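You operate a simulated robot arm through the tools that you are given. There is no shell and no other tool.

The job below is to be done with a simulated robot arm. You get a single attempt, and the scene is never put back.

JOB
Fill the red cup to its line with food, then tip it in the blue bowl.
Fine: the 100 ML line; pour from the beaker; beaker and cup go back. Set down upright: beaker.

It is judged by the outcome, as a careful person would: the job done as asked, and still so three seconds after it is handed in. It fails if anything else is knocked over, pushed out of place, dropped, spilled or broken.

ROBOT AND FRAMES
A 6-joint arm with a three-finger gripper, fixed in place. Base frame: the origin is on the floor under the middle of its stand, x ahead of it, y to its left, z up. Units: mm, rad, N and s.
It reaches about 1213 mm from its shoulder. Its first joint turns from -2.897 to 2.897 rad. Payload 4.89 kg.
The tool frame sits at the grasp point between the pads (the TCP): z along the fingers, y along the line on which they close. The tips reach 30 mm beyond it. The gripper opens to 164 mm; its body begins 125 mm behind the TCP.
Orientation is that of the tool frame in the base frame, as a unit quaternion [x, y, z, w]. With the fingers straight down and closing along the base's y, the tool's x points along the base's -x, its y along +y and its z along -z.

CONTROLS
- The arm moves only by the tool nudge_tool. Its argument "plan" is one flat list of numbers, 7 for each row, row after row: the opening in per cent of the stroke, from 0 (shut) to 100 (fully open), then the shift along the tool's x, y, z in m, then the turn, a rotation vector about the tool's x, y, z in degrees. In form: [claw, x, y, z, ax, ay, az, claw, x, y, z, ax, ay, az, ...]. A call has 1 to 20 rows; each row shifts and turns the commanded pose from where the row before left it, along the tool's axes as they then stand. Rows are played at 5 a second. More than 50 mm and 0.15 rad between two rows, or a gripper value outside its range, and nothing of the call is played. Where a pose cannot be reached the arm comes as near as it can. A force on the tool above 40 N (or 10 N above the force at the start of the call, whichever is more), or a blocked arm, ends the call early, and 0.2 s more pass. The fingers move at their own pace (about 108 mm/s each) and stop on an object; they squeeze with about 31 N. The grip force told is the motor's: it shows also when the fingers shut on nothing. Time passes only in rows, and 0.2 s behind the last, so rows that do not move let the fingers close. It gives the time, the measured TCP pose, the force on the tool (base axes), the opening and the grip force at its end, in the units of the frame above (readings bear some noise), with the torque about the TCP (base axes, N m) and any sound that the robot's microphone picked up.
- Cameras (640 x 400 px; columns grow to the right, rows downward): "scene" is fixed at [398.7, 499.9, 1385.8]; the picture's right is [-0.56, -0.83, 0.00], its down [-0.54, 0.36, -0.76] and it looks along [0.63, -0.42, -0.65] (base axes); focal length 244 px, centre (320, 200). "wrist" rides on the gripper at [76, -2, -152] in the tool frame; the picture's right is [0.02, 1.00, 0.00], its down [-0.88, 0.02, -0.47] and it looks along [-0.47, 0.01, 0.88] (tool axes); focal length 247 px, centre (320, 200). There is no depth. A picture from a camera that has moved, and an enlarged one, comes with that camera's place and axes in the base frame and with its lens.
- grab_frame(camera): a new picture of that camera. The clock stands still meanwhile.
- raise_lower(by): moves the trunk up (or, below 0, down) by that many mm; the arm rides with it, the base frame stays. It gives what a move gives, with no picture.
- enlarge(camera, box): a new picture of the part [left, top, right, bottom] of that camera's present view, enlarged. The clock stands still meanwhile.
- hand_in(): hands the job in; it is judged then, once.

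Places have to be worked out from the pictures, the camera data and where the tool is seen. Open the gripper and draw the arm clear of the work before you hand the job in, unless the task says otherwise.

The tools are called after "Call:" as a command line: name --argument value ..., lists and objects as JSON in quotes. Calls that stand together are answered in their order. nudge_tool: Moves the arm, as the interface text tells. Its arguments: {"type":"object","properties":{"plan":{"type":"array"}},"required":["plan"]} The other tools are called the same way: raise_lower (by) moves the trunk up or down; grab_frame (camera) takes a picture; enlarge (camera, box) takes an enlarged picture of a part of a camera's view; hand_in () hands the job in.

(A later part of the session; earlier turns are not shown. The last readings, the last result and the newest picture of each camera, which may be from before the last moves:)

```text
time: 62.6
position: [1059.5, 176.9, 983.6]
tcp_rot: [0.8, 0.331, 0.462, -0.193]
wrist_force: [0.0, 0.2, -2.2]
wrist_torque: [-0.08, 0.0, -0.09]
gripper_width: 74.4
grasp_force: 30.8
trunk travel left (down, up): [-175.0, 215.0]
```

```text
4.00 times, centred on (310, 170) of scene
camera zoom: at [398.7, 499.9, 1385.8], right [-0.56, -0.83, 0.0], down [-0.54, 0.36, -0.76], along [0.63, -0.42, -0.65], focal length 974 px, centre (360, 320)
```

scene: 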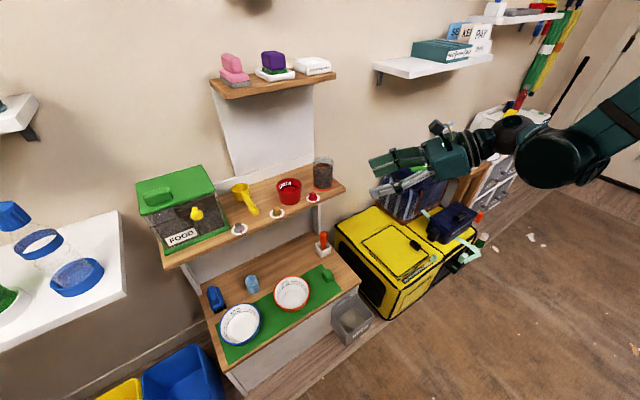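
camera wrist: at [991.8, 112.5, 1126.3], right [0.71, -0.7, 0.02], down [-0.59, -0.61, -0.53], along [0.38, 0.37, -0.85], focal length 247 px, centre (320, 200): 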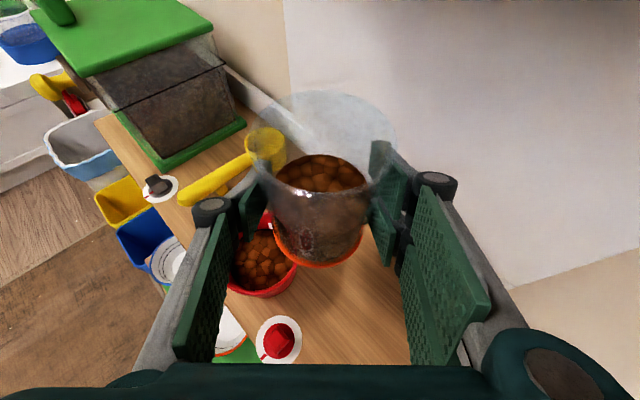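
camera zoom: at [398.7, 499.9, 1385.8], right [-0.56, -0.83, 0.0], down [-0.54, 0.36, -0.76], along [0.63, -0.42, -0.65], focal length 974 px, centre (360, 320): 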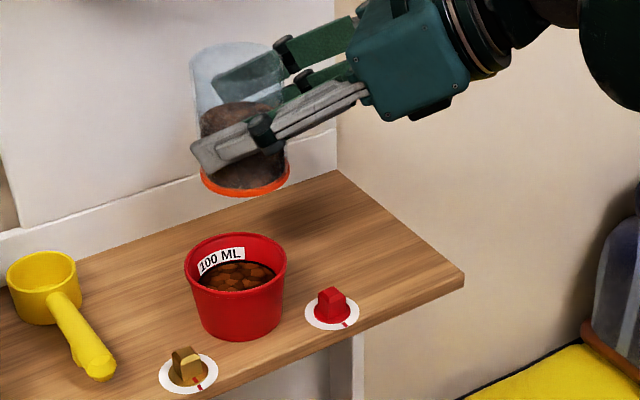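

The beaker is upright and its grip unchanged. I carry it back above its original place and lower it to about 10 mm above the shelf.

Call:
nudge_tool --plan '[20, -0.0042, 0.0032, -0.0072, 0, 0, 0, 20, -0.0068, 0.0053, -0.0118, 0, 0, 0, 20, -0.0094, 0.0073, -0.0163, 0, 0, 0, 20, -0.0105, 0.0081, -0.0181, 0, 0, 0, 20, -0.0094, 0.0073, -0.0163, 0, 0, 0, 20, -0.0073, 0.0057, -0.0127, 0, 0, 0, 20, -0.0047, 0.0036, -0.0081, 0, 0, 0, 20, -0.0043, 0, 0.0025, 0, 0, 0, 20, -0.0087, 0, 0.005, 0, 0, 0, 20, -0.0087, 0, 0.005, 0, 0, 0, 20, -0.0087, 0, 0.005, 0, 0, 0, 20, -0.0087, 0, 0.005, 0, 0, 0, 20, -0.0087, 0, 0.005, 0, 0, 0, 20, -0.0087, 0, 0.005, 0, 0, 0, 20, -0.0087, 0, 0.005, 0, 0, 0, 20, -0.0087, 0, 0.005, 0, 0, 0, 20, -0.0087, 0, 0.005, 0, 0, 0, 20, -0.0043, 0, 0.0025, 0, 0, 0]'

Call:
enlarge --camera "wrist" --box '[200, 80, 440, 290]'

Call:
enlarge --camera "scene" --box '[270, 140, 370, 220]'

```text
time: 66.4
position: [1015.1, 75.0, 883.0]
tcp_rot: [0.801, 0.33, 0.463, -0.191]
wrist_force: [0.4, 0.1, -3.3]
wrist_torque: [-0.01, 0.01, -0.03]
gripper_width: 74.3
grasp_force: 31.0
trunk travel left (down, up): [-175.0, 215.0]
```

```text
1.90 times, centred on (320, 185) of wrist
camera zoom: at [946.5, 10.0, 1025.9], right [0.71, -0.7, 0.02], down [-0.59, -0.61, -0.53], along [0.38, 0.37, -0.85], focal length 470 px, centre (320, 229)
```

zoom: 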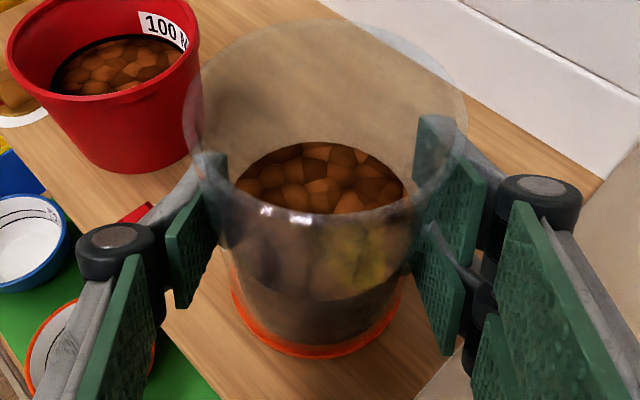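

```text
5.00 times, centred on (320, 180) of scene
camera zoom: at [398.7, 499.9, 1385.8], right [-0.56, -0.83, 0.0], down [-0.54, 0.36, -0.76], along [0.63, -0.42, -0.65], focal length 1217 px, centre (320, 300)
```

zoom: 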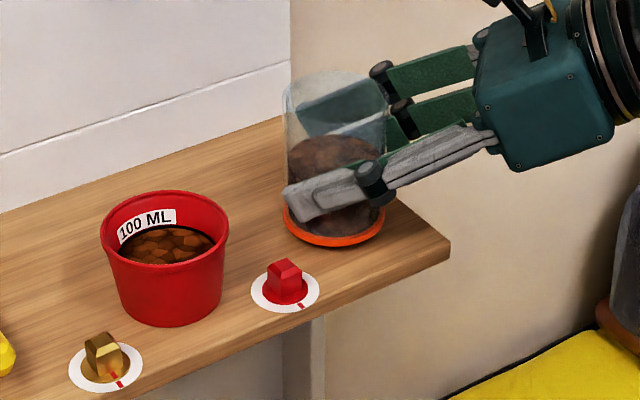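

It hangs about 10 mm above its place. I lower 8 mm, then feel for contact in small steps.

Call:
nudge_tool --plan '[20, -0.0035, 0, 0.002, 0, 0, 0, 20, -0.0035, 0, 0.002, 0, 0, 0, 20, 0, 0, 0, 0, 0, 0]'

Call:
nudge_tool --plan '[20, -0.0013, 0, 0.00075, 0, 0, 0, 20, 0, 0, 0, 0, 0, 0]'

Call:
nudge_tool --plan '[20, -0.00087, 0, 0.0005, 0, 0, 0, 20, 0, 0, 0, 0, 0, 0]'

```text
time: 67.2
position: [1015.1, 73.2, 874.2]
tcp_rot: [0.801, 0.331, 0.462, -0.191]
wrist_force: [-0.1, 0.1, -2.8]
wrist_torque: [0.0, 0.0, 0.02]
gripper_width: 74.4
grasp_force: 30.6
trunk travel left (down, up): [-175.0, 215.0]
```

```text
time: 67.8
position: [1014.5, 73.8, 872.2]
tcp_rot: [0.8, 0.33, 0.463, -0.191]
wrist_force: [2.8, -0.1, 3.6]
wrist_torque: [-0.17, -0.18, 0.02]
gripper_width: 74.0
grasp_force: 31.0
trunk travel left (down, up): [-175.0, 215.0]
```

```text
time: 68.4
position: [1013.7, 74.4, 872.9]
tcp_rot: [0.8, 0.331, 0.463, -0.191]
wrist_force: [6.9, 0.3, 16.0]
wrist_torque: [-0.54, -0.53, 0.18]
gripper_width: 74.4
grasp_force: 31.0
trunk travel left (down, up): [-175.0, 215.0]
```

It is on the shelf. I ease off the pressure and then open the fingers.

Call:
nudge_tool --plan '[20, 0.0008, 0, -0.00045, 0, 0, 0, 20, 0, 0, 0, 0, 0, 0]'

Call:
nudge_tool --plan '[46, 0, 0, 0, 0, 0, 0, 50, 0, 0, 0, 0, 0, 0, 60, 0, 0, 0, 0, 0, 0, 60, 0, 0, 0, 0, 0, 0]'

Call:
enlarge --camera "scene" --box '[270, 140, 370, 220]'

Call:
enlarge --camera "wrist" --box '[200, 80, 440, 290]'

```text
time: 69.0
position: [1013.2, 74.2, 872.9]
tcp_rot: [0.801, 0.33, 0.462, -0.191]
wrist_force: [1.7, -1.4, 4.4]
wrist_torque: [-0.25, -0.17, 0.02]
gripper_width: 74.2
grasp_force: 30.9
trunk travel left (down, up): [-175.0, 215.0]
```

```text
time: 70.0
position: [1013.3, 74.4, 872.6]
tcp_rot: [0.801, 0.33, 0.462, -0.19]
wrist_force: [-0.1, -0.2, 0.6]
wrist_torque: [0.0, -0.01, -0.03]
gripper_width: 98.5
grasp_force: 0.0
trunk travel left (down, up): [-175.0, 215.0]
```

```text
5.00 times, centred on (320, 180) of scene
camera zoom: at [398.7, 499.9, 1385.8], right [-0.56, -0.83, 0.0], down [-0.54, 0.36, -0.76], along [0.63, -0.42, -0.65], focal length 1217 px, centre (320, 300)
```

zoom: 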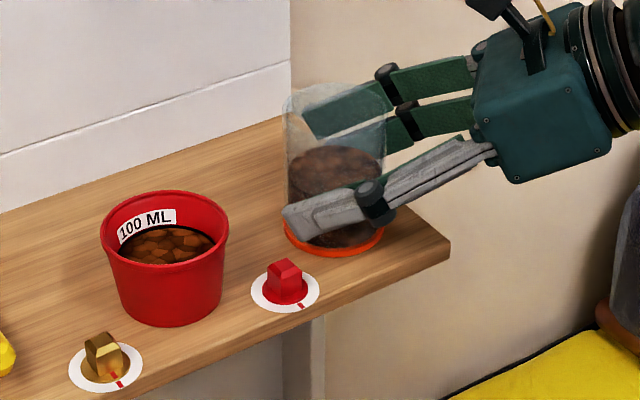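

```text
1.90 times, centred on (320, 185) of wrist
camera zoom: at [946.4, 10.3, 1016.4], right [0.71, -0.7, 0.02], down [-0.59, -0.61, -0.53], along [0.38, 0.37, -0.85], focal length 470 px, centre (320, 229)
```

zoom: 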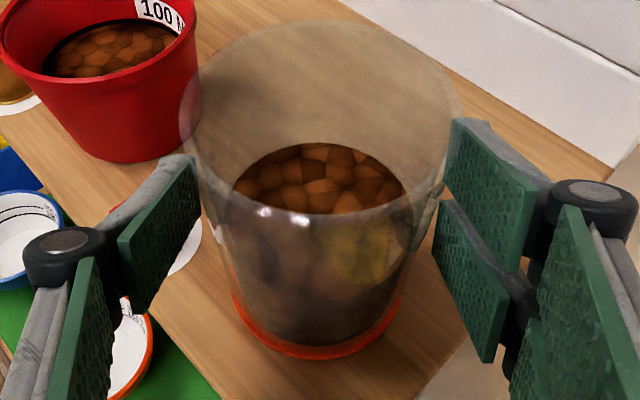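

The beaker stands upright at its place and is released. I retract along the approach path to clear space, keeping the fingers at the same opening.

Call:
nudge_tool --plan '[60, 0, 0, -0.012, 0, 0, 0, 60, 0, 0, -0.025, 0, 0, 0, 60, 0, 0, -0.03, 0, 0, 0, 60, 0, 0, -0.03, 0, 0, 0, 60, 0, 0, -0.025, 0, 0, 0, 60, 0.0032, -0.0283, -0.0182, 0, 0, 0, 60, 0.0032, -0.0283, -0.0182, 0, 0, 0, 60, 0.0032, -0.0283, -0.0182, 0, 0, 0, 60, 0.0032, -0.0283, -0.0182, 0, 0, 0, 60, 0.0032, -0.0283, -0.0182, 0, 0, 0, 60, 0.0032, -0.0283, -0.0182, 0, 0, 0]'

Call:
grab_frame --camera "scene"

Call:
grab_frame --camera "wrist"

```text
time: 72.4
position: [759.8, 57.6, 1004.2]
tcp_rot: [0.801, 0.33, 0.463, -0.191]
wrist_force: [1.0, 0.2, -0.1]
wrist_torque: [0.15, 0.03, 0.17]
gripper_width: 98.4
grasp_force: 0.0
trunk travel left (down, up): [-175.0, 215.0]
```

```text
taken
```

scene: 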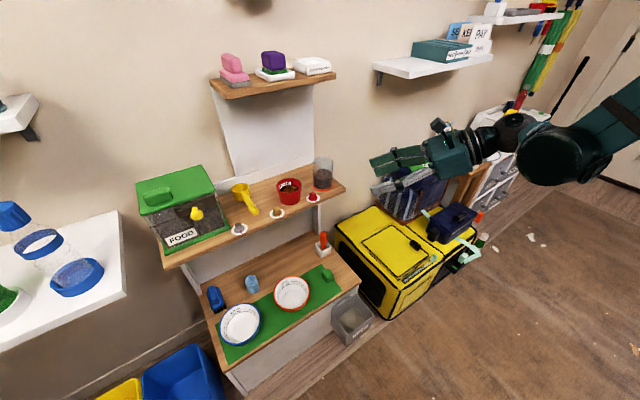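

```text
taken
camera wrist: at [692.1, -5.4, 1148.1], right [0.71, -0.7, 0.02], down [-0.59, -0.61, -0.53], along [0.38, 0.37, -0.85], focal length 247 px, centre (320, 200)
```

wrist: 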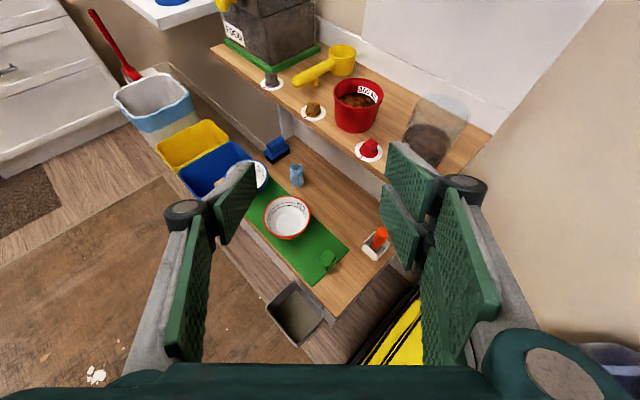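

The arm is clear. I take a close look at the filled cup and the replaced beaker to confirm level and position.

Call:
enlarge --camera "scene" --box '[275, 165, 315, 195]'

Call:
enlarge --camera "scene" --box '[210, 145, 370, 245]'

```text
13.33 times, centred on (295, 180) of scene
camera zoom: at [398.7, 499.9, 1385.8], right [-0.56, -0.83, 0.0], down [-0.54, 0.36, -0.76], along [0.63, -0.42, -0.65], focal length 3246 px, centre (653, 467)
```

zoom: 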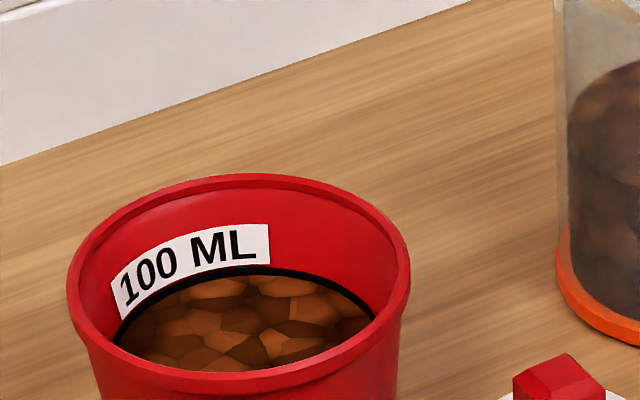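

```text
4.00 times, centred on (290, 195) of scene
camera zoom: at [398.7, 499.9, 1385.8], right [-0.56, -0.83, 0.0], down [-0.54, 0.36, -0.76], along [0.63, -0.42, -0.65], focal length 974 px, centre (440, 220)
```

zoom: 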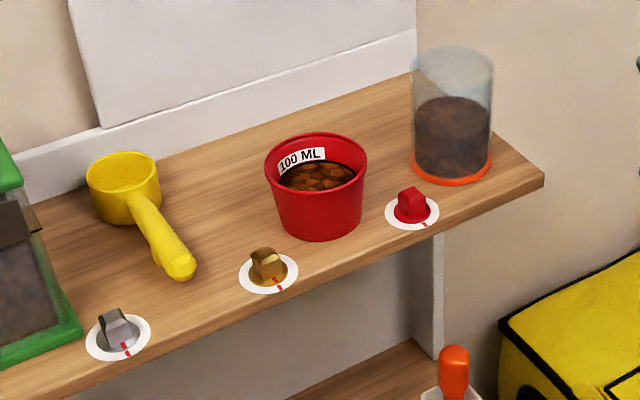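

The food sits at the 100 ML line and the beaker is back exactly where it stood. Now I roll the hand back half a turn (the reverse of before) to get a free wrist for the cup.

Call:
nudge_tool --plan '[60, 0, 0, 0, 0, 0, -8.2, 60, 0, 0, 0, 0, 0, -8.2, 60, 0, 0, 0, 0, 0, -8.2, 60, 0, 0, 0, 0, 0, -8.2, 60, 0, 0, 0, 0, 0, -8.2, 60, 0, 0, 0, 0, 0, -8.2, 60, 0, 0, 0, 0, 0, -8.2, 60, 0, 0, 0, 0, 0, -8.2, 60, 0, 0, 0, 0, 0, -8.2, 60, 0, 0, 0, 0, 0, -8.2, 60, 0, 0, 0, 0, 0, -8.2, 60, 0, 0, 0, 0, 0, -8.2, 60, 0, 0, 0, 0, 0, -8.2, 60, 0, 0, 0, 0, 0, -8.2, 60, 0, 0, 0, 0, 0, -8.2, 60, 0, 0, 0, 0, 0, -8.2, 60, 0, 0, 0, 0, 0, -8.2, 60, 0, 0, 0, 0, 0, -8.2, 60, 0, 0, 0, 0, 0, -8.2, 60, 0, 0, 0, 0, 0, -8.2]'

```text
time: 76.6
position: [760.1, 60.1, 1005.5]
tcp_rot: [-0.217, 0.838, 0.253, 0.432]
wrist_force: [0.1, 0.4, 0.2]
wrist_torque: [0.0, 0.01, 0.03]
gripper_width: 98.6
grasp_force: 0.0
trunk travel left (down, up): [-175.0, 215.0]
```

Rolled back as expected. I finish the roll, yaw the hand to face straight ahead and pitch it to 75° below horizontal for a near-top grasp.

Call:
nudge_tool --plan '[60, 0, 0, 0, 0, 0, -8, 60, 0, 0, 0, 0, 0, -8, 60, 0, 0, 0, 6.495, 0, 3.75, 60, 0, 0, 0, 6.495, 0, 3.75, 60, 0, 0, 0, 6.495, 0, 3.75, 60, 0, 0, 0, 6.495, 0, 3.75, 60, 0, 0, 0, 6.495, 0, 3.75, 60, 0, 0, 0, 6.495, 0, 3.75, 60, 0, 0, 0, 0, 7.5, 0, 60, 0, 0, 0, 0, 7.5, 0, 60, 0, 0, 0, 0, 7.5, 0, 60, 0, 0, 0, 0, 7.5, 0, 60, 0, 0, 0, 0, 7.5, 0, 60, 0, 0, 0, 0, 7.5, 0]'

Call:
grab_frame --camera "wrist"

Call:
grab_frame --camera "scene"

```text
time: 79.6
position: [758.9, 60.5, 1006.0]
tcp_rot: [0.001, 0.992, 0.001, 0.13]
wrist_force: [-0.6, -0.8, 1.0]
wrist_torque: [-0.01, -0.08, 0.01]
gripper_width: 98.5
grasp_force: 0.1
trunk travel left (down, up): [-175.0, 215.0]
```

```text
taken
camera wrist: at [645.8, 59.3, 1134.5], right [-0.02, 1.0, 0.0], down [0.73, 0.02, 0.68], along [0.68, 0.01, -0.73], focal length 247 px, centre (320, 200)
```

wrist: 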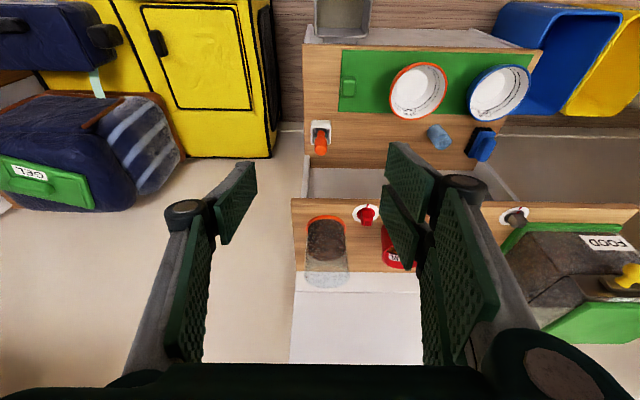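

```text
taken
```

scene: 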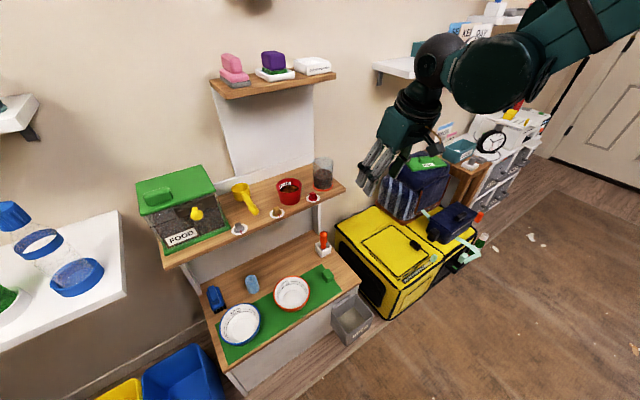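

Before picking up the cup I'll test, empty-handed, that the arm can reach the tipping pose over the blue bowl. I yaw 30°, pitch up to 35° and move to about (760, 430, 760), in front of the bowl.

Call:
nudge_tool --plan '[60, 0, 0, 0, -1.94, 0, -7.24, 60, 0, 0, 0, -1.94, 0, -7.24, 60, 0, 0, 0, -1.94, 0, -7.24, 60, 0, 0, 0, -1.94, 0, -7.24, 60, 0, 0, 0, 0, -8, 0, 60, 0, 0, 0, 0, -8, 0, 60, 0, 0, 0, 0, -8, 0, 60, 0, 0, 0, 0, -8, 0, 60, 0, 0, 0, 0, -8, 0, 60, 0.00867, 0.0291, 0.0266, 0, 0, 0, 60, 0.00867, 0.0291, 0.0266, 0, 0, 0, 60, 0.00867, 0.0291, 0.0266, 0, 0, 0, 60, 0.00867, 0.0291, 0.0266, 0, 0, 0, 60, 0.00867, 0.0291, 0.0266, 0, 0, 0, 60, 0.00867, 0.0291, 0.0266, 0, 0, 0, 60, 0.00867, 0.0291, 0.0266, 0, 0, 0, 60, 0.00867, 0.0291, 0.0266, 0, 0, 0, 60, 0.00867, 0.0291, 0.0266, 0, 0, 0, 60, 0.00867, 0.0291, 0.0266, 0, 0, 0, 60, 0.00867, 0.0291, 0.0266, 0, 0, 0]'

Call:
grab_frame --camera "wrist"

Call:
grab_frame --camera "scene"

```text
time: 83.8
position: [809.9, 444.3, 831.5]
tcp_rot: [-0.229, 0.858, 0.119, 0.444]
wrist_force: [0.2, -1.5, 1.1]
wrist_torque: [0.04, 0.05, 0.11]
gripper_width: 98.4
grasp_force: 0.1
out of reach, approached as far as the arm can: row 13, 14, 15, 16, 17, 18, 19, 20
trunk travel left (down, up): [-175.0, 215.0]
```

```text
taken
camera wrist: at [665.3, 360.1, 858.8], right [-0.51, 0.86, -0.02], down [0.1, 0.08, 0.99], along [0.86, 0.5, -0.12], focal length 247 px, centre (320, 200)
```

wrist: 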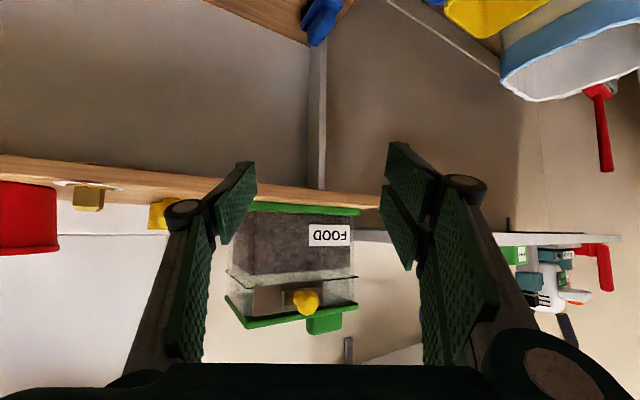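

```text
taken
```

scene: 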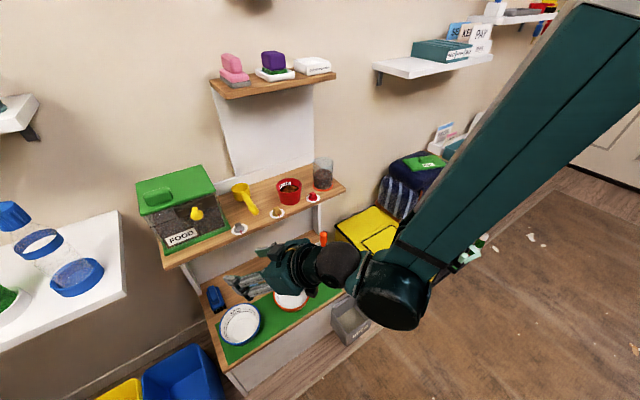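

The arm could not reach that low and close with the trunk at its present height. Lowering the trunk moves the whole workspace down; nothing lies under the hand here (bowls are below 480), so I lower it by 150 mm.

Call:
raise_lower --by -150

Call:
grab_frame --camera "scene"

Call:
grab_frame --camera "wrist"

```text
time: 85.5
position: [810.7, 443.5, 682.6]
tcp_rot: [-0.228, 0.858, 0.119, 0.444]
wrist_force: [-0.6, -0.6, -0.2]
wrist_torque: [0.02, -0.02, 0.0]
gripper_width: 98.3
grasp_force: 0.0
trunk travel left (down, up): [-25.0, 365.0]
```

```text
taken
```

scene: 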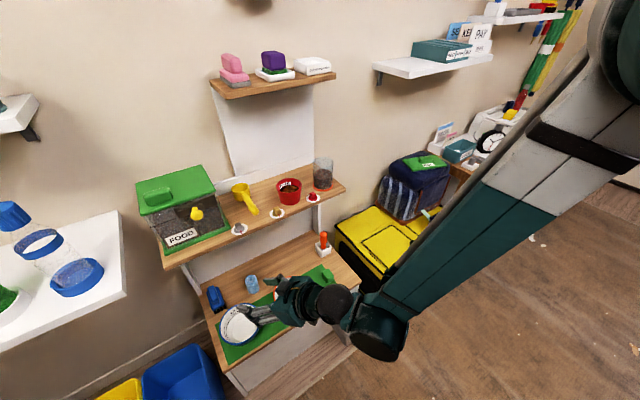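

```text
taken
camera wrist: at [665.3, 360.5, 708.8], right [-0.51, 0.86, -0.02], down [0.1, 0.08, 0.99], along [0.86, 0.5, -0.12], focal length 247 px, centre (320, 200)
```

wrist: 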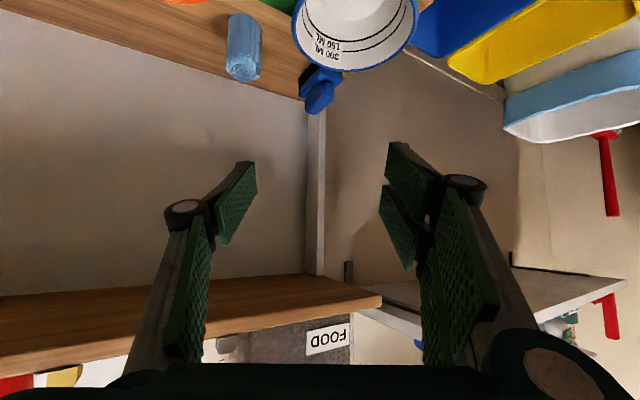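

The pose is now (811, 444, 683) with the wanted orientation. I enlarge both views to pin down the blue bowl's rim.

Call:
enlarge --camera "wrist" --box '[220, 0, 460, 120]'

Call:
enlarge --camera "scene" --box '[190, 260, 370, 380]'

```text
2.67 times, centred on (340, 60) of wrist
camera zoom: at [665.3, 360.5, 708.8], right [-0.51, 0.86, -0.02], down [0.1, 0.08, 0.99], along [0.86, 0.5, -0.12], focal length 659 px, centre (267, 573)
```

zoom: 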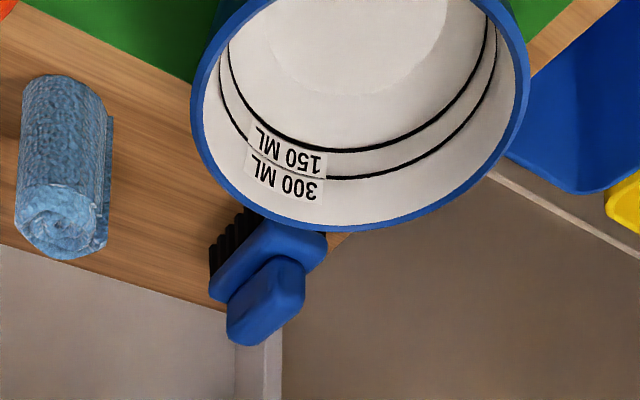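

```text
3.33 times, centred on (280, 320) of scene
camera zoom: at [398.7, 499.9, 1385.8], right [-0.56, -0.83, 0.0], down [-0.54, 0.36, -0.76], along [0.63, -0.42, -0.65], focal length 812 px, centre (453, -200)
```

zoom: 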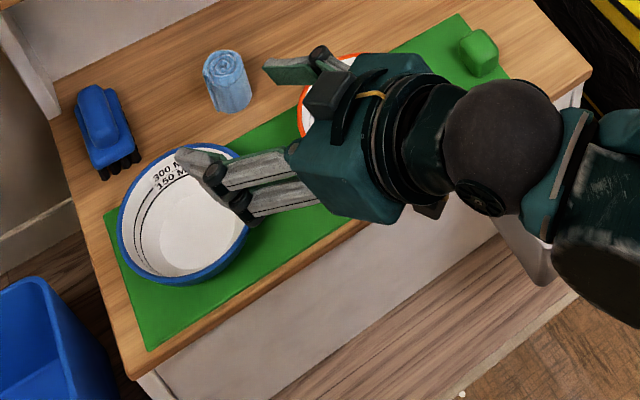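

The bowl centre is about (872, 528), rim z≈477, radius 72. I continue the empty test: move over the bowl at z≈690 and pitch up to −45°.

Call:
nudge_tool --plan '[60, -0.016, 0.01045, 0.01955, 0, 0, 0, 60, -0.016, 0.01045, 0.01955, 0, 0, 0, 60, -0.016, 0.01045, 0.01955, 0, 0, 0, 60, -0.016, 0.01045, 0.01955, 0, 0, 0]'

Call:
nudge_tool --plan '[60, 0, 0, 0, 0, -8, 0, 60, 0, 0, 0, 0, -8, 0, 60, 0, 0, 0, 0, -8, 0, 60, 0, 0, 0, 0, -8, 0, 60, 0, 0, 0, 0, -8, 0]'

Call:
grab_frame --camera "scene"

```text
time: 86.5
position: [877.9, 530.6, 688.8]
tcp_rot: [-0.23, 0.858, 0.12, 0.444]
wrist_force: [0.7, -0.9, 0.8]
wrist_torque: [-0.03, 0.05, 0.06]
gripper_width: 98.4
grasp_force: 0.1
trunk travel left (down, up): [-25.0, 365.0]
```

```text
time: 87.8
position: [917.8, 547.7, 715.2]
tcp_rot: [-0.175, 0.698, 0.171, 0.672]
wrist_force: [-1.5, -0.2, 1.5]
wrist_torque: [-0.08, 0.1, 0.01]
gripper_width: 98.5
grasp_force: 0.1
out of reach, approached as far as the arm can: row 3, 4, 5
trunk travel left (down, up): [-25.0, 365.0]
```

```text
taken
```

scene: 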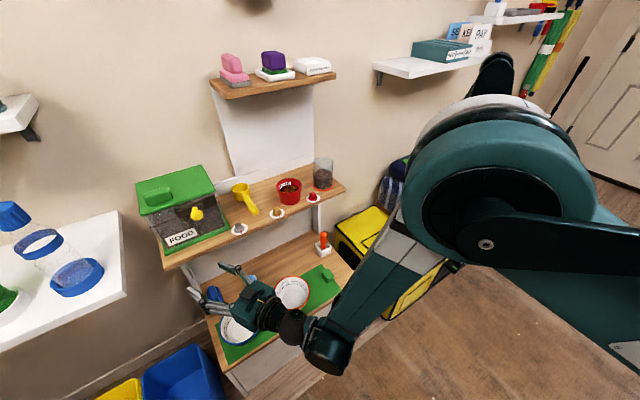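

Pitching up past about 2° is outside the wrist's range here, so tipping backward is not possible. Instead I'll tip sideways about the radial direction with the hand yawed −24°, which keeps the pads and the stream apart; I back off and set that starting orientation to test it empty-handed.

Call:
nudge_tool --plan '[60, 0, 0, -0.035, 0, 0, 0, 60, 0, 0, -0.035, 0, 0, 0, 60, 0, 0, -0.035, 0, 0, 0, 60, 0, 0, 0, 0, 7, 0, 60, 0, 0, 0, 0, 7, 0, 60, 0, 0, 0, 0, 7, 0, 60, 0, 0, 0, 0, 7, 0, 60, 0, 0, 0, 6.434, 0, 3.715, 60, 0, 0, 0, 6.434, 0, 3.715, 60, 0, 0, 0, 6.434, 0, 3.715, 60, 0, 0, 0, 6.434, 0, 3.715, 60, 0, 0, 0, 6.434, 0, 3.715, 60, 0, 0, 0, 6.434, 0, 3.715, 60, 0, 0, 0, 6.434, 0, 3.715]'

Call:
grab_frame --camera "scene"

```text
time: 90.8
position: [887.0, 538.0, 766.1]
tcp_rot: [0.179, 0.847, -0.104, 0.489]
wrist_force: [-1.2, -1.0, 0.4]
wrist_torque: [0.11, 0.12, 0.09]
gripper_width: 98.4
grasp_force: 0.1
out of reach, approached as far as the arm can: row 1, 2, 3
trunk travel left (down, up): [-25.0, 365.0]
```

```text
taken
```

scene: 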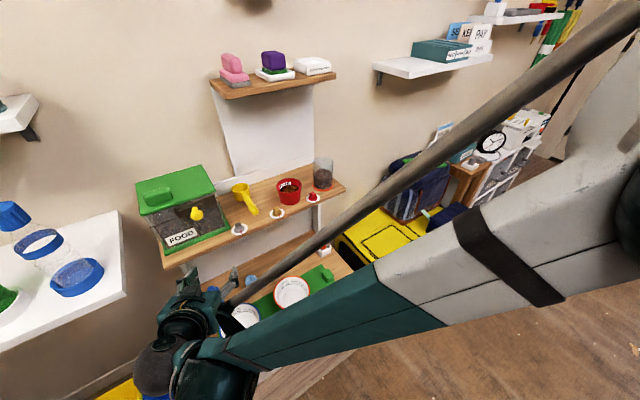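

The hand is at (887, 538, 766) with the right orientation but higher than planned. I lower it to about (864, 528, 650), away from the shelf edge.

Call:
nudge_tool --plan '[60, 0, -0.0046, -0.012, 0, 0, 0, 60, 0.0273, -0.0046, 0.0108, 0, 0, 0, 60, 0.0273, -0.0046, 0.0144, 0, 0, 0, 60, 0.0273, -0.0046, 0.0144, 0, 0, 0, 60, 0.0273, 0, 0.0144, 0, 0, 0]'

Call:
grab_frame --camera "wrist"

Call:
grab_frame --camera "scene"

```text
time: 92.0
position: [862.3, 529.0, 649.7]
tcp_rot: [0.177, 0.848, -0.102, 0.489]
wrist_force: [-0.8, 0.0, 0.3]
wrist_torque: [0.08, 0.05, 0.13]
gripper_width: 98.4
grasp_force: 0.1
trunk travel left (down, up): [-25.0, 365.0]
```

```text
taken
camera wrist: at [706.1, 597.1, 661.8], right [0.39, 0.92, -0.02], down [0.04, 0.01, 1.0], along [0.92, -0.39, -0.03], focal length 247 px, centre (320, 200)
```

wrist: 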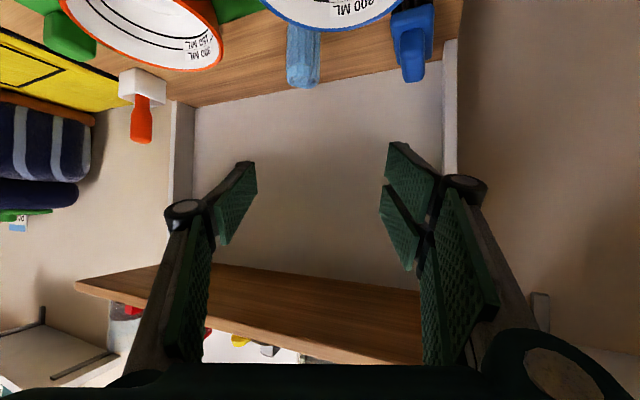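

```text
taken
```

scene: 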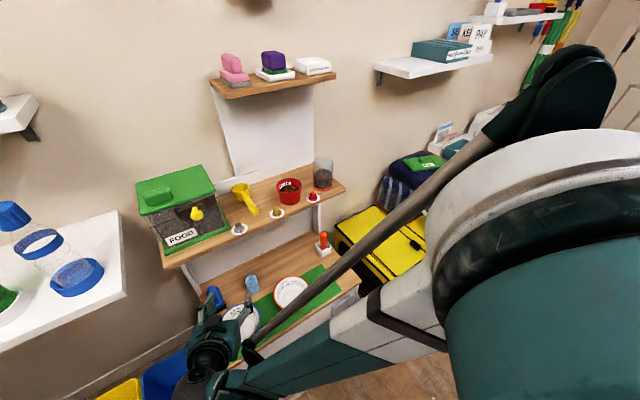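

Reached. Now I test the sideways tip about the radial axis, first 64°, watching the reach.

Call:
nudge_tool --plan '[60, 0, 0, 0, -2.296, 6.552, 3.976, 60, 0, 0, 0, -2.296, 6.552, 3.976, 60, 0, 0, 0, -2.296, 6.552, 3.976, 60, 0, 0, 0, -2.296, 6.552, 3.976, 60, 0, 0, 0, -2.296, 6.552, 3.976, 60, 0, 0, 0, -2.296, 6.552, 3.976, 60, 0, 0, 0, -2.296, 6.552, 3.976, 60, 0, 0, 0, -2.296, 6.552, 3.976]'

Call:
grab_frame --camera "scene"

Call:
grab_frame --camera "wrist"

```text
time: 93.8
position: [861.8, 530.1, 649.2]
tcp_rot: [0.344, 0.9, 0.249, 0.1]
wrist_force: [-0.4, -0.4, 0.5]
wrist_torque: [-0.14, -0.09, -0.06]
gripper_width: 98.3
grasp_force: 0.0
trunk travel left (down, up): [-25.0, 365.0]
```

```text
taken
```

scene: 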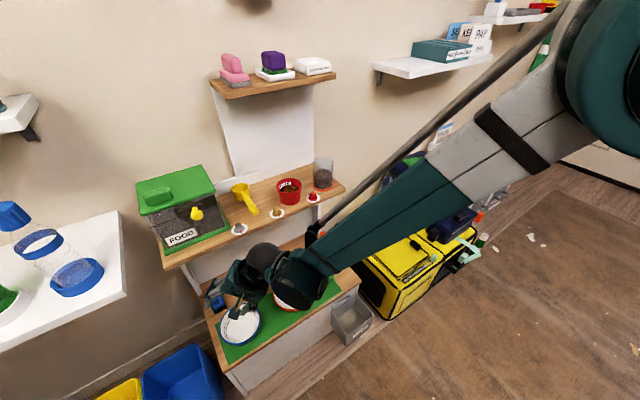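

```text
taken
camera wrist: at [751.0, 523.6, 780.9], right [0.55, 0.65, 0.52], down [0.5, -0.76, 0.42], along [0.67, 0.02, -0.74], focal length 247 px, centre (320, 200)
```

wrist: 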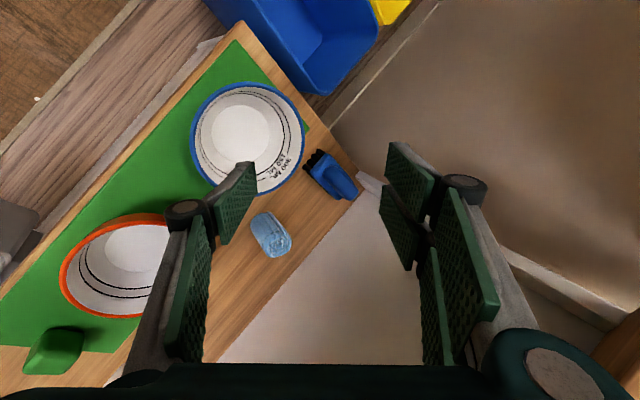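

No limit at 64°. I continue the test to 120°.

Call:
nudge_tool --plan '[60, 0, 0, 0, -2.296, 6.552, 3.976, 60, 0, 0, 0, -2.296, 6.552, 3.976, 60, 0, 0, 0, -2.296, 6.552, 3.976, 60, 0, 0, 0, -2.296, 6.552, 3.976, 60, 0, 0, 0, -2.296, 6.552, 3.976, 60, 0, 0, 0, -2.296, 6.552, 3.976, 60, 0, 0, 0, -2.296, 6.552, 3.976]'

Call:
grab_frame --camera "scene"

Call:
grab_frame --camera "wrist"

```text
time: 95.3
position: [861.2, 528.7, 650.9]
tcp_rot: [0.405, 0.719, 0.497, -0.269]
wrist_force: [-1.0, 0.3, 1.6]
wrist_torque: [-0.14, -0.06, -0.11]
gripper_width: 98.0
grasp_force: 0.0
trunk travel left (down, up): [-25.0, 365.0]
```

```text
taken
```

scene: 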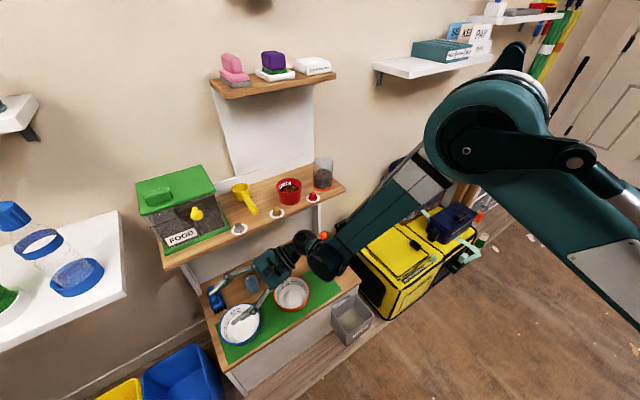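

```text
taken
camera wrist: at [818.1, 411.7, 767.0], right [0.84, 0.19, 0.51], down [0.47, -0.72, -0.51], along [0.27, 0.67, -0.69], focal length 247 px, centre (320, 200)
```

wrist: 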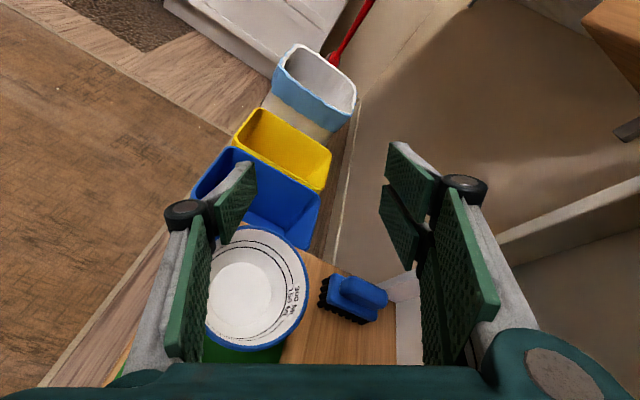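

The whole 120° tip is reachable, with the arm clear. I test 16° more as a reserve.

Call:
nudge_tool --plan '[60, 0, 0, 0, -2.296, 6.552, 3.976, 60, 0, 0, 0, -2.296, 6.552, 3.976]'

Call:
enlarge --camera "scene" --box '[190, 220, 370, 340]'

```text
time: 96.0
position: [862.9, 528.0, 651.6]
tcp_rot: [0.405, 0.633, 0.548, -0.366]
wrist_force: [-1.1, -1.0, 1.5]
wrist_torque: [-0.2, -0.03, -0.09]
gripper_width: 98.4
grasp_force: 0.1
trunk travel left (down, up): [-25.0, 365.0]
```

```text
3.33 times, centred on (280, 280) of scene
camera zoom: at [398.7, 499.9, 1385.8], right [-0.56, -0.83, 0.0], down [-0.54, 0.36, -0.76], along [0.63, -0.42, -0.65], focal length 812 px, centre (453, -67)
```

zoom: 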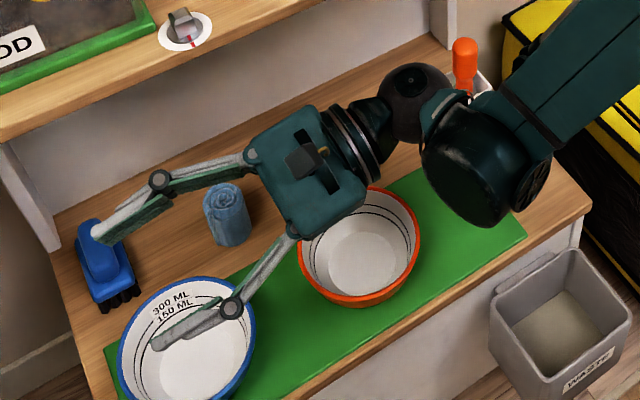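

The tip works to 136° with nothing touched. I undo it now (17 rows back to the upright orientation).

Call:
nudge_tool --plan '[60, 0, 0, 0, 2.296, -6.552, -3.976, 60, 0, 0, 0, 2.296, -6.552, -3.976, 60, 0, 0, 0, 2.296, -6.552, -3.976, 60, 0, 0, 0, 2.296, -6.552, -3.976, 60, 0, 0, 0, 2.296, -6.552, -3.976, 60, 0, 0, 0, 2.296, -6.552, -3.976, 60, 0, 0, 0, 2.296, -6.552, -3.976, 60, 0, 0, 0, 2.296, -6.552, -3.976, 60, 0, 0, 0, 2.296, -6.552, -3.976, 60, 0, 0, 0, 2.296, -6.552, -3.976, 60, 0, 0, 0, 2.296, -6.552, -3.976, 60, 0, 0, 0, 2.296, -6.552, -3.976, 60, 0, 0, 0, 2.296, -6.552, -3.976, 60, 0, 0, 0, 2.296, -6.552, -3.976, 60, 0, 0, 0, 2.296, -6.552, -3.976, 60, 0, 0, 0, 2.296, -6.552, -3.976, 60, 0, 0, 0, 2.296, -6.552, -3.976]'

```text
time: 99.5
position: [862.7, 527.2, 651.1]
tcp_rot: [0.178, 0.847, -0.104, 0.49]
wrist_force: [-0.7, -1.2, 1.3]
wrist_torque: [0.02, 0.07, 0.13]
gripper_width: 98.6
grasp_force: 0.1
trunk travel left (down, up): [-25.0, 365.0]
```

Back upright at (863, 527, 651). I now travel in free space, away from the shelf edge, up to a pre-grasp point for the cup at about (916, 266, 927).

Call:
nudge_tool --plan '[66, -0.0263, -0.0181, -0.02895, 0, 0, 0, 66, -0.0263, -0.0181, -0.02895, 0, 0, 0, 66, -0.0263, -0.0181, -0.02895, 0, 0, 0, 66, -0.0263, -0.0181, -0.02895, 0, 0, 0, 66, -0.0374, -0.0243, 0.0007, 0, 0, 0, 66, -0.0374, -0.0243, 0.0007, 0, 0, 0, 66, -0.0374, -0.0243, 0.0007, 0, 0, 0, 66, -0.0374, -0.0243, 0.0007, 0, 0, 0, 66, -0.0374, -0.0243, 0.0007, 0, 0, 0, 66, -0.0079, -0.0081, 0.0356, 0, 0, 0, 66, -0.0079, -0.0081, 0.0356, 0, 0, 0, 66, -0.0079, -0.0081, 0.0356, 0, 0, 0]'

Call:
grab_frame --camera "scene"

Call:
grab_frame --camera "wrist"

```text
time: 102.2
position: [914.9, 268.4, 927.7]
tcp_rot: [0.177, 0.848, -0.103, 0.489]
wrist_force: [-1.5, 0.4, 1.3]
wrist_torque: [-0.01, 0.0, 0.02]
gripper_width: 108.3
grasp_force: 0.0
trunk travel left (down, up): [-25.0, 365.0]
```

```text
taken
```

scene: 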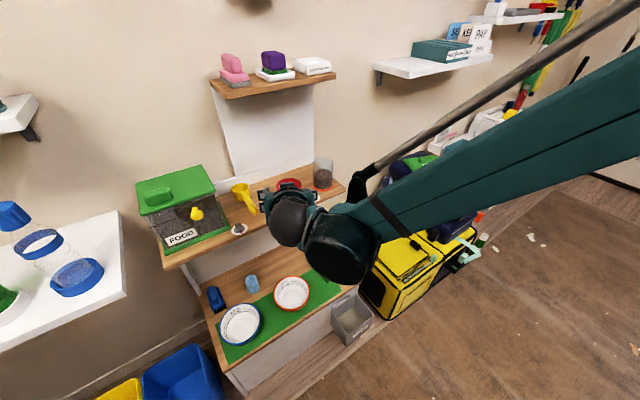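

```text
taken
camera wrist: at [758.4, 336.3, 938.6], right [0.39, 0.92, -0.02], down [0.04, 0.01, 1.0], along [0.92, -0.39, -0.03], focal length 247 px, centre (320, 200)
```

wrist: 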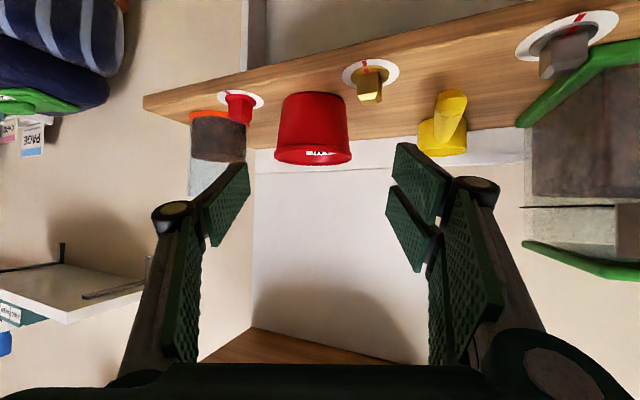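

The pre-grasp is reached; the wrist camera (upside-down) sees the cup and both knobs. I enlarge to measure them.

Call:
enlarge --camera "wrist" --box '[180, 40, 480, 220]'

```text
2.13 times, centred on (330, 130) of wrist
camera zoom: at [758.4, 336.3, 938.6], right [0.39, 0.92, -0.02], down [0.04, 0.01, 1.0], along [0.92, -0.39, -0.03], focal length 527 px, centre (299, 349)
```

zoom: 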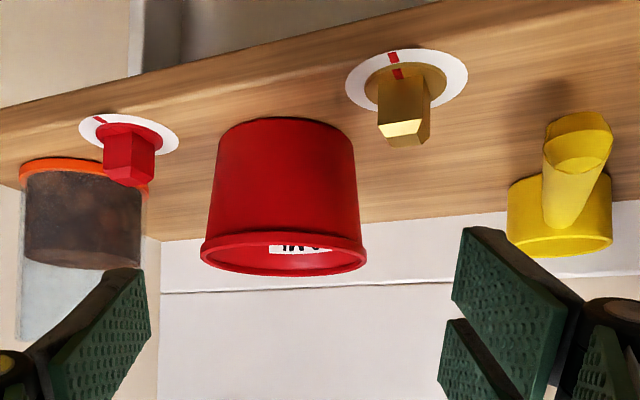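

Cup centre is at about (1012, 220), some 5–6 mm to the right of the tool axis; knob tops are at z≈845. I shift by that and advance 70 mm, then look again.

Call:
nudge_tool --plan '[64, -0.0003, -0.0013, 0.0175, 0, 0, 0, 64, -0.0003, -0.0013, 0.0175, 0, 0, 0, 64, -0.0003, -0.0013, 0.0175, 0, 0, 0, 64, -0.0003, -0.0013, 0.0175, 0, 0, 0]'

Call:
grab_frame --camera "wrist"

Call:
enlarge --camera "scene" --box '[220, 140, 380, 260]'

```text
time: 103.2
position: [969.7, 237.8, 893.0]
tcp_rot: [0.178, 0.847, -0.103, 0.489]
wrist_force: [-0.3, -0.4, 0.3]
wrist_torque: [0.04, 0.07, 0.04]
gripper_width: 104.7
grasp_force: 0.2
trunk travel left (down, up): [-25.0, 365.0]
```

```text
taken
camera wrist: at [813.4, 306.4, 904.4], right [0.39, 0.92, -0.02], down [0.04, 0.01, 1.0], along [0.92, -0.39, -0.03], focal length 247 px, centre (320, 200)
```

wrist: 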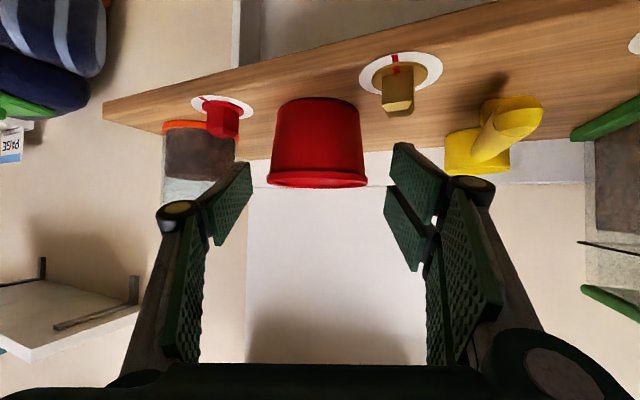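

```text
3.33 times, centred on (300, 200) of scene
camera zoom: at [398.7, 499.9, 1385.8], right [-0.56, -0.83, 0.0], down [-0.54, 0.36, -0.76], along [0.63, -0.42, -0.65], focal length 812 px, centre (387, 200)
```

zoom: 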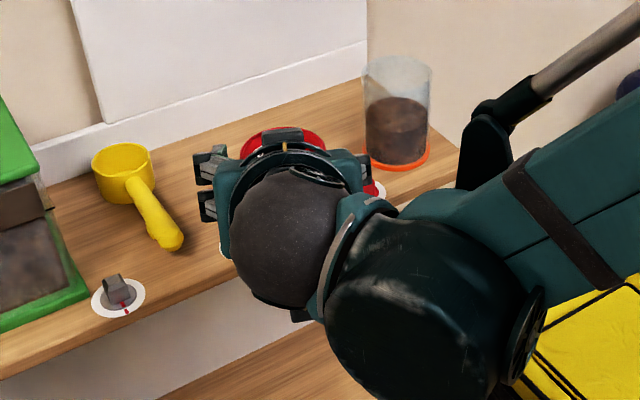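

The cup is nearly centred between the fingers. I advance the last 37 mm and look before closing.

Call:
nudge_tool --plan '[64, 0, -0.0008, 0.0183, 0, 0, 0, 64, 0, -0.0007, 0.0183, 0, 0, 0]'

Call:
grab_frame --camera "wrist"

Call:
enlarge --camera "scene" --box '[220, 140, 380, 260]'

```text
time: 103.8
position: [997.9, 223.8, 875.0]
tcp_rot: [0.177, 0.848, -0.103, 0.489]
wrist_force: [-1.1, -0.5, 1.0]
wrist_torque: [0.04, 0.01, 0.03]
gripper_width: 105.2
grasp_force: 0.1
trunk travel left (down, up): [-25.0, 365.0]
```

```text
taken
camera wrist: at [841.5, 292.4, 886.0], right [0.39, 0.92, -0.02], down [0.04, 0.01, 1.0], along [0.92, -0.39, -0.03], focal length 247 px, centre (320, 200)
```

wrist: 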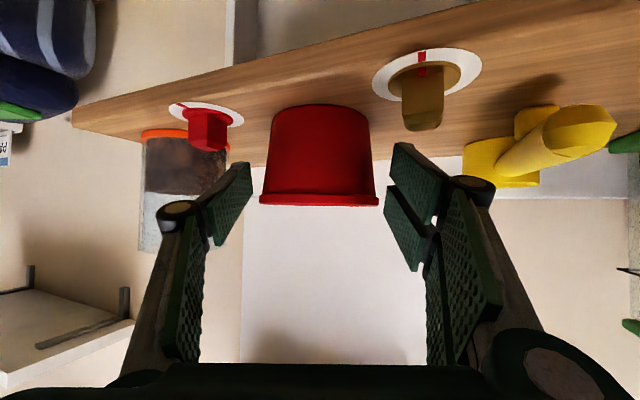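

```text
3.33 times, centred on (300, 200) of scene
camera zoom: at [398.7, 499.9, 1385.8], right [-0.56, -0.83, 0.0], down [-0.54, 0.36, -0.76], along [0.63, -0.42, -0.65], focal length 812 px, centre (387, 200)
```

zoom: 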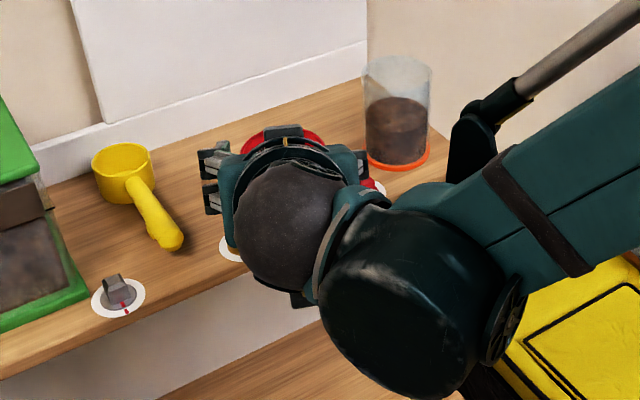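

The cup is centred, its axis about 12 mm ahead of the TCP. I close the fingers gently on it.

Call:
nudge_tool --plan '[58, 0, 0, 0, 0, 0, 0, 54, 0, 0, 0, 0, 0, 0, 50, 0, 0, 0, 0, 0, 0, 46, 0, 0, 0, 0, 0, 0, 42, 0, 0, 0, 0, 0, 0, 36, 0, 0, 0, 0, 0, 0, 36, 0, 0, 0, 0, 0, 0]'

Call:
grab_frame --camera "wrist"

Call:
enlarge --camera "scene" --box '[250, 150, 330, 210]'

```text
time: 105.3
position: [998.7, 224.0, 875.3]
tcp_rot: [0.178, 0.848, -0.102, 0.489]
wrist_force: [0.4, 0.1, 0.9]
wrist_torque: [0.0, -0.04, 0.06]
gripper_width: 85.4
grasp_force: 30.9
trunk travel left (down, up): [-25.0, 365.0]
```

```text
taken
camera wrist: at [841.8, 292.2, 885.9], right [0.39, 0.92, -0.02], down [0.04, 0.01, 1.0], along [0.92, -0.39, -0.03], focal length 247 px, centre (320, 200)
```

wrist: 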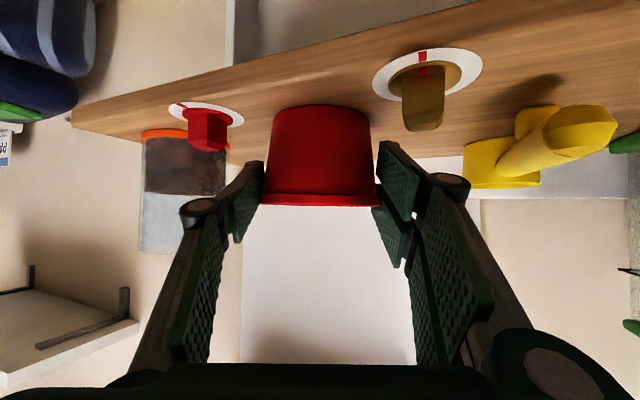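

```text
6.67 times, centred on (290, 180) of scene
camera zoom: at [398.7, 499.9, 1385.8], right [-0.56, -0.83, 0.0], down [-0.54, 0.36, -0.76], along [0.63, -0.42, -0.65], focal length 1623 px, centre (520, 333)
```

zoom: 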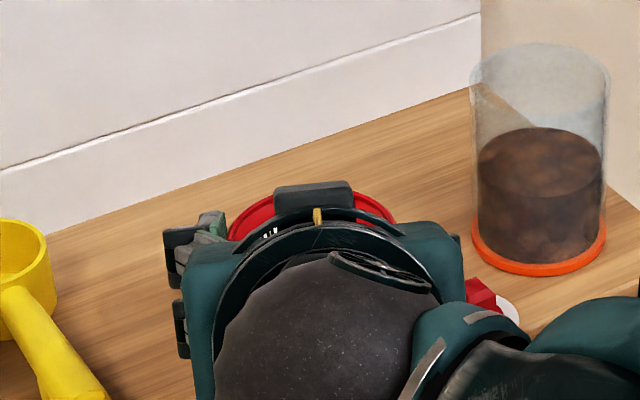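

The cup is gripped at 85.4 mm, 31 N. I lift very slowly first and check that it follows without slipping.

Call:
nudge_tool --plan '[36, -0.00087, 0, -0.0005, 0, 0, 0, 36, -0.0013, 0, -0.00075, 0, 0, 0, 36, -0.0017, 0, -0.001, 0, 0, 0, 36, 0, 0, 0, 0, 0, 0]'

Call:
grab_frame --camera "wrist"

```text
time: 106.3
position: [999.0, 223.7, 879.1]
tcp_rot: [0.178, 0.848, -0.104, 0.489]
wrist_force: [-0.4, 0.6, -0.7]
wrist_torque: [0.02, 0.04, 0.02]
gripper_width: 85.8
grasp_force: 31.3
trunk travel left (down, up): [-25.0, 365.0]
```

```text
taken
camera wrist: at [841.5, 292.2, 890.5], right [0.39, 0.92, -0.02], down [0.04, 0.01, 1.0], along [0.92, -0.39, -0.03], focal length 247 px, centre (320, 200)
```

wrist: 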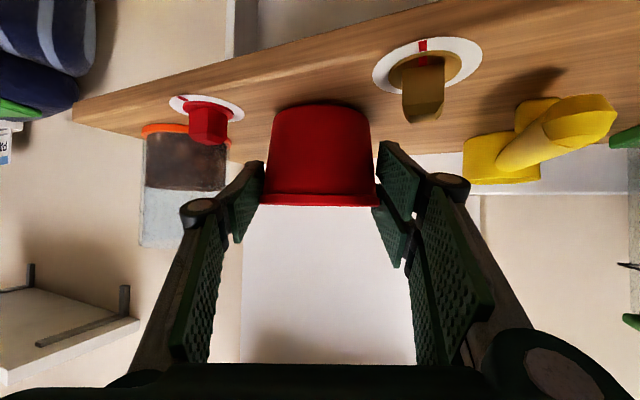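

The cup rose with the hand, no slip. I continue the slow lift by about 55 mm.

Call:
nudge_tool --plan '[36, -0.0026, 0, -0.0015, 0, 0, 0, 36, -0.0043, 0, -0.0025, 0, 0, 0, 36, -0.0043, 0, -0.0025, 0, 0, 0, 36, -0.0043, 0, -0.0025, 0, 0, 0, 36, -0.0043, 0, -0.0025, 0, 0, 0, 36, -0.0043, 0, -0.0025, 0, 0, 0, 36, -0.0043, 0, -0.0025, 0, 0, 0, 36, -0.0043, 0, -0.0025, 0, 0, 0, 36, -0.0043, 0, -0.0025, 0, 0, 0, 36, -0.0043, 0, -0.0025, 0, 0, 0, 36, -0.0043, 0, -0.0025, 0, 0, 0, 36, -0.0026, 0, -0.0015, 0, 0, 0]'

Call:
grab_frame --camera "wrist"

Call:
enlarge --camera "scene" --box '[230, 120, 390, 240]'

```text
time: 109.0
position: [997.9, 223.2, 934.3]
tcp_rot: [0.177, 0.848, -0.103, 0.488]
wrist_force: [-0.2, 0.7, -1.9]
wrist_torque: [0.01, -0.02, -0.04]
gripper_width: 85.5
grasp_force: 31.0
trunk travel left (down, up): [-25.0, 365.0]
```

```text
taken
camera wrist: at [841.7, 292.1, 946.3], right [0.39, 0.92, -0.02], down [0.04, 0.01, 1.0], along [0.92, -0.39, -0.03], focal length 247 px, centre (320, 200)
```

wrist: 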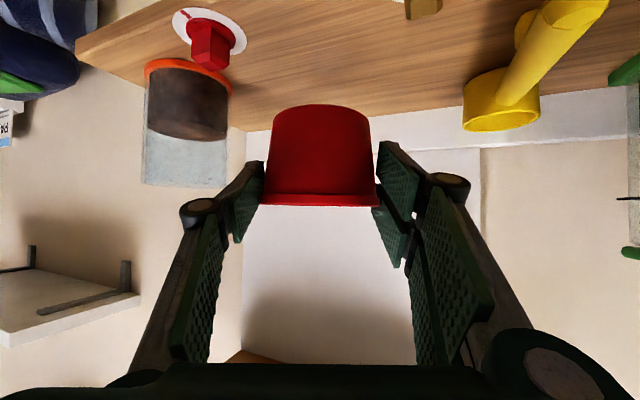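

```text
3.33 times, centred on (310, 180) of scene
camera zoom: at [398.7, 499.9, 1385.8], right [-0.56, -0.83, 0.0], down [-0.54, 0.36, -0.76], along [0.63, -0.42, -0.65], focal length 812 px, centre (353, 267)
```

zoom: 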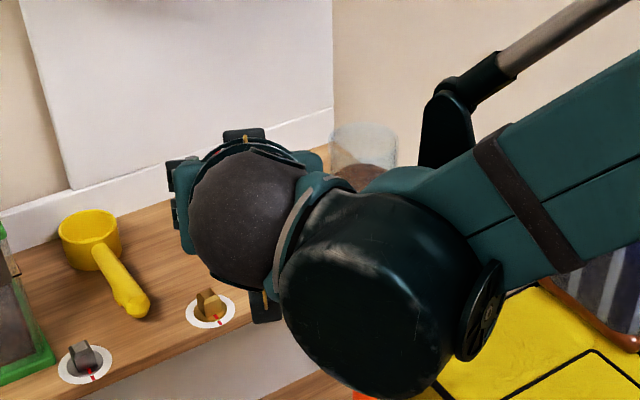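

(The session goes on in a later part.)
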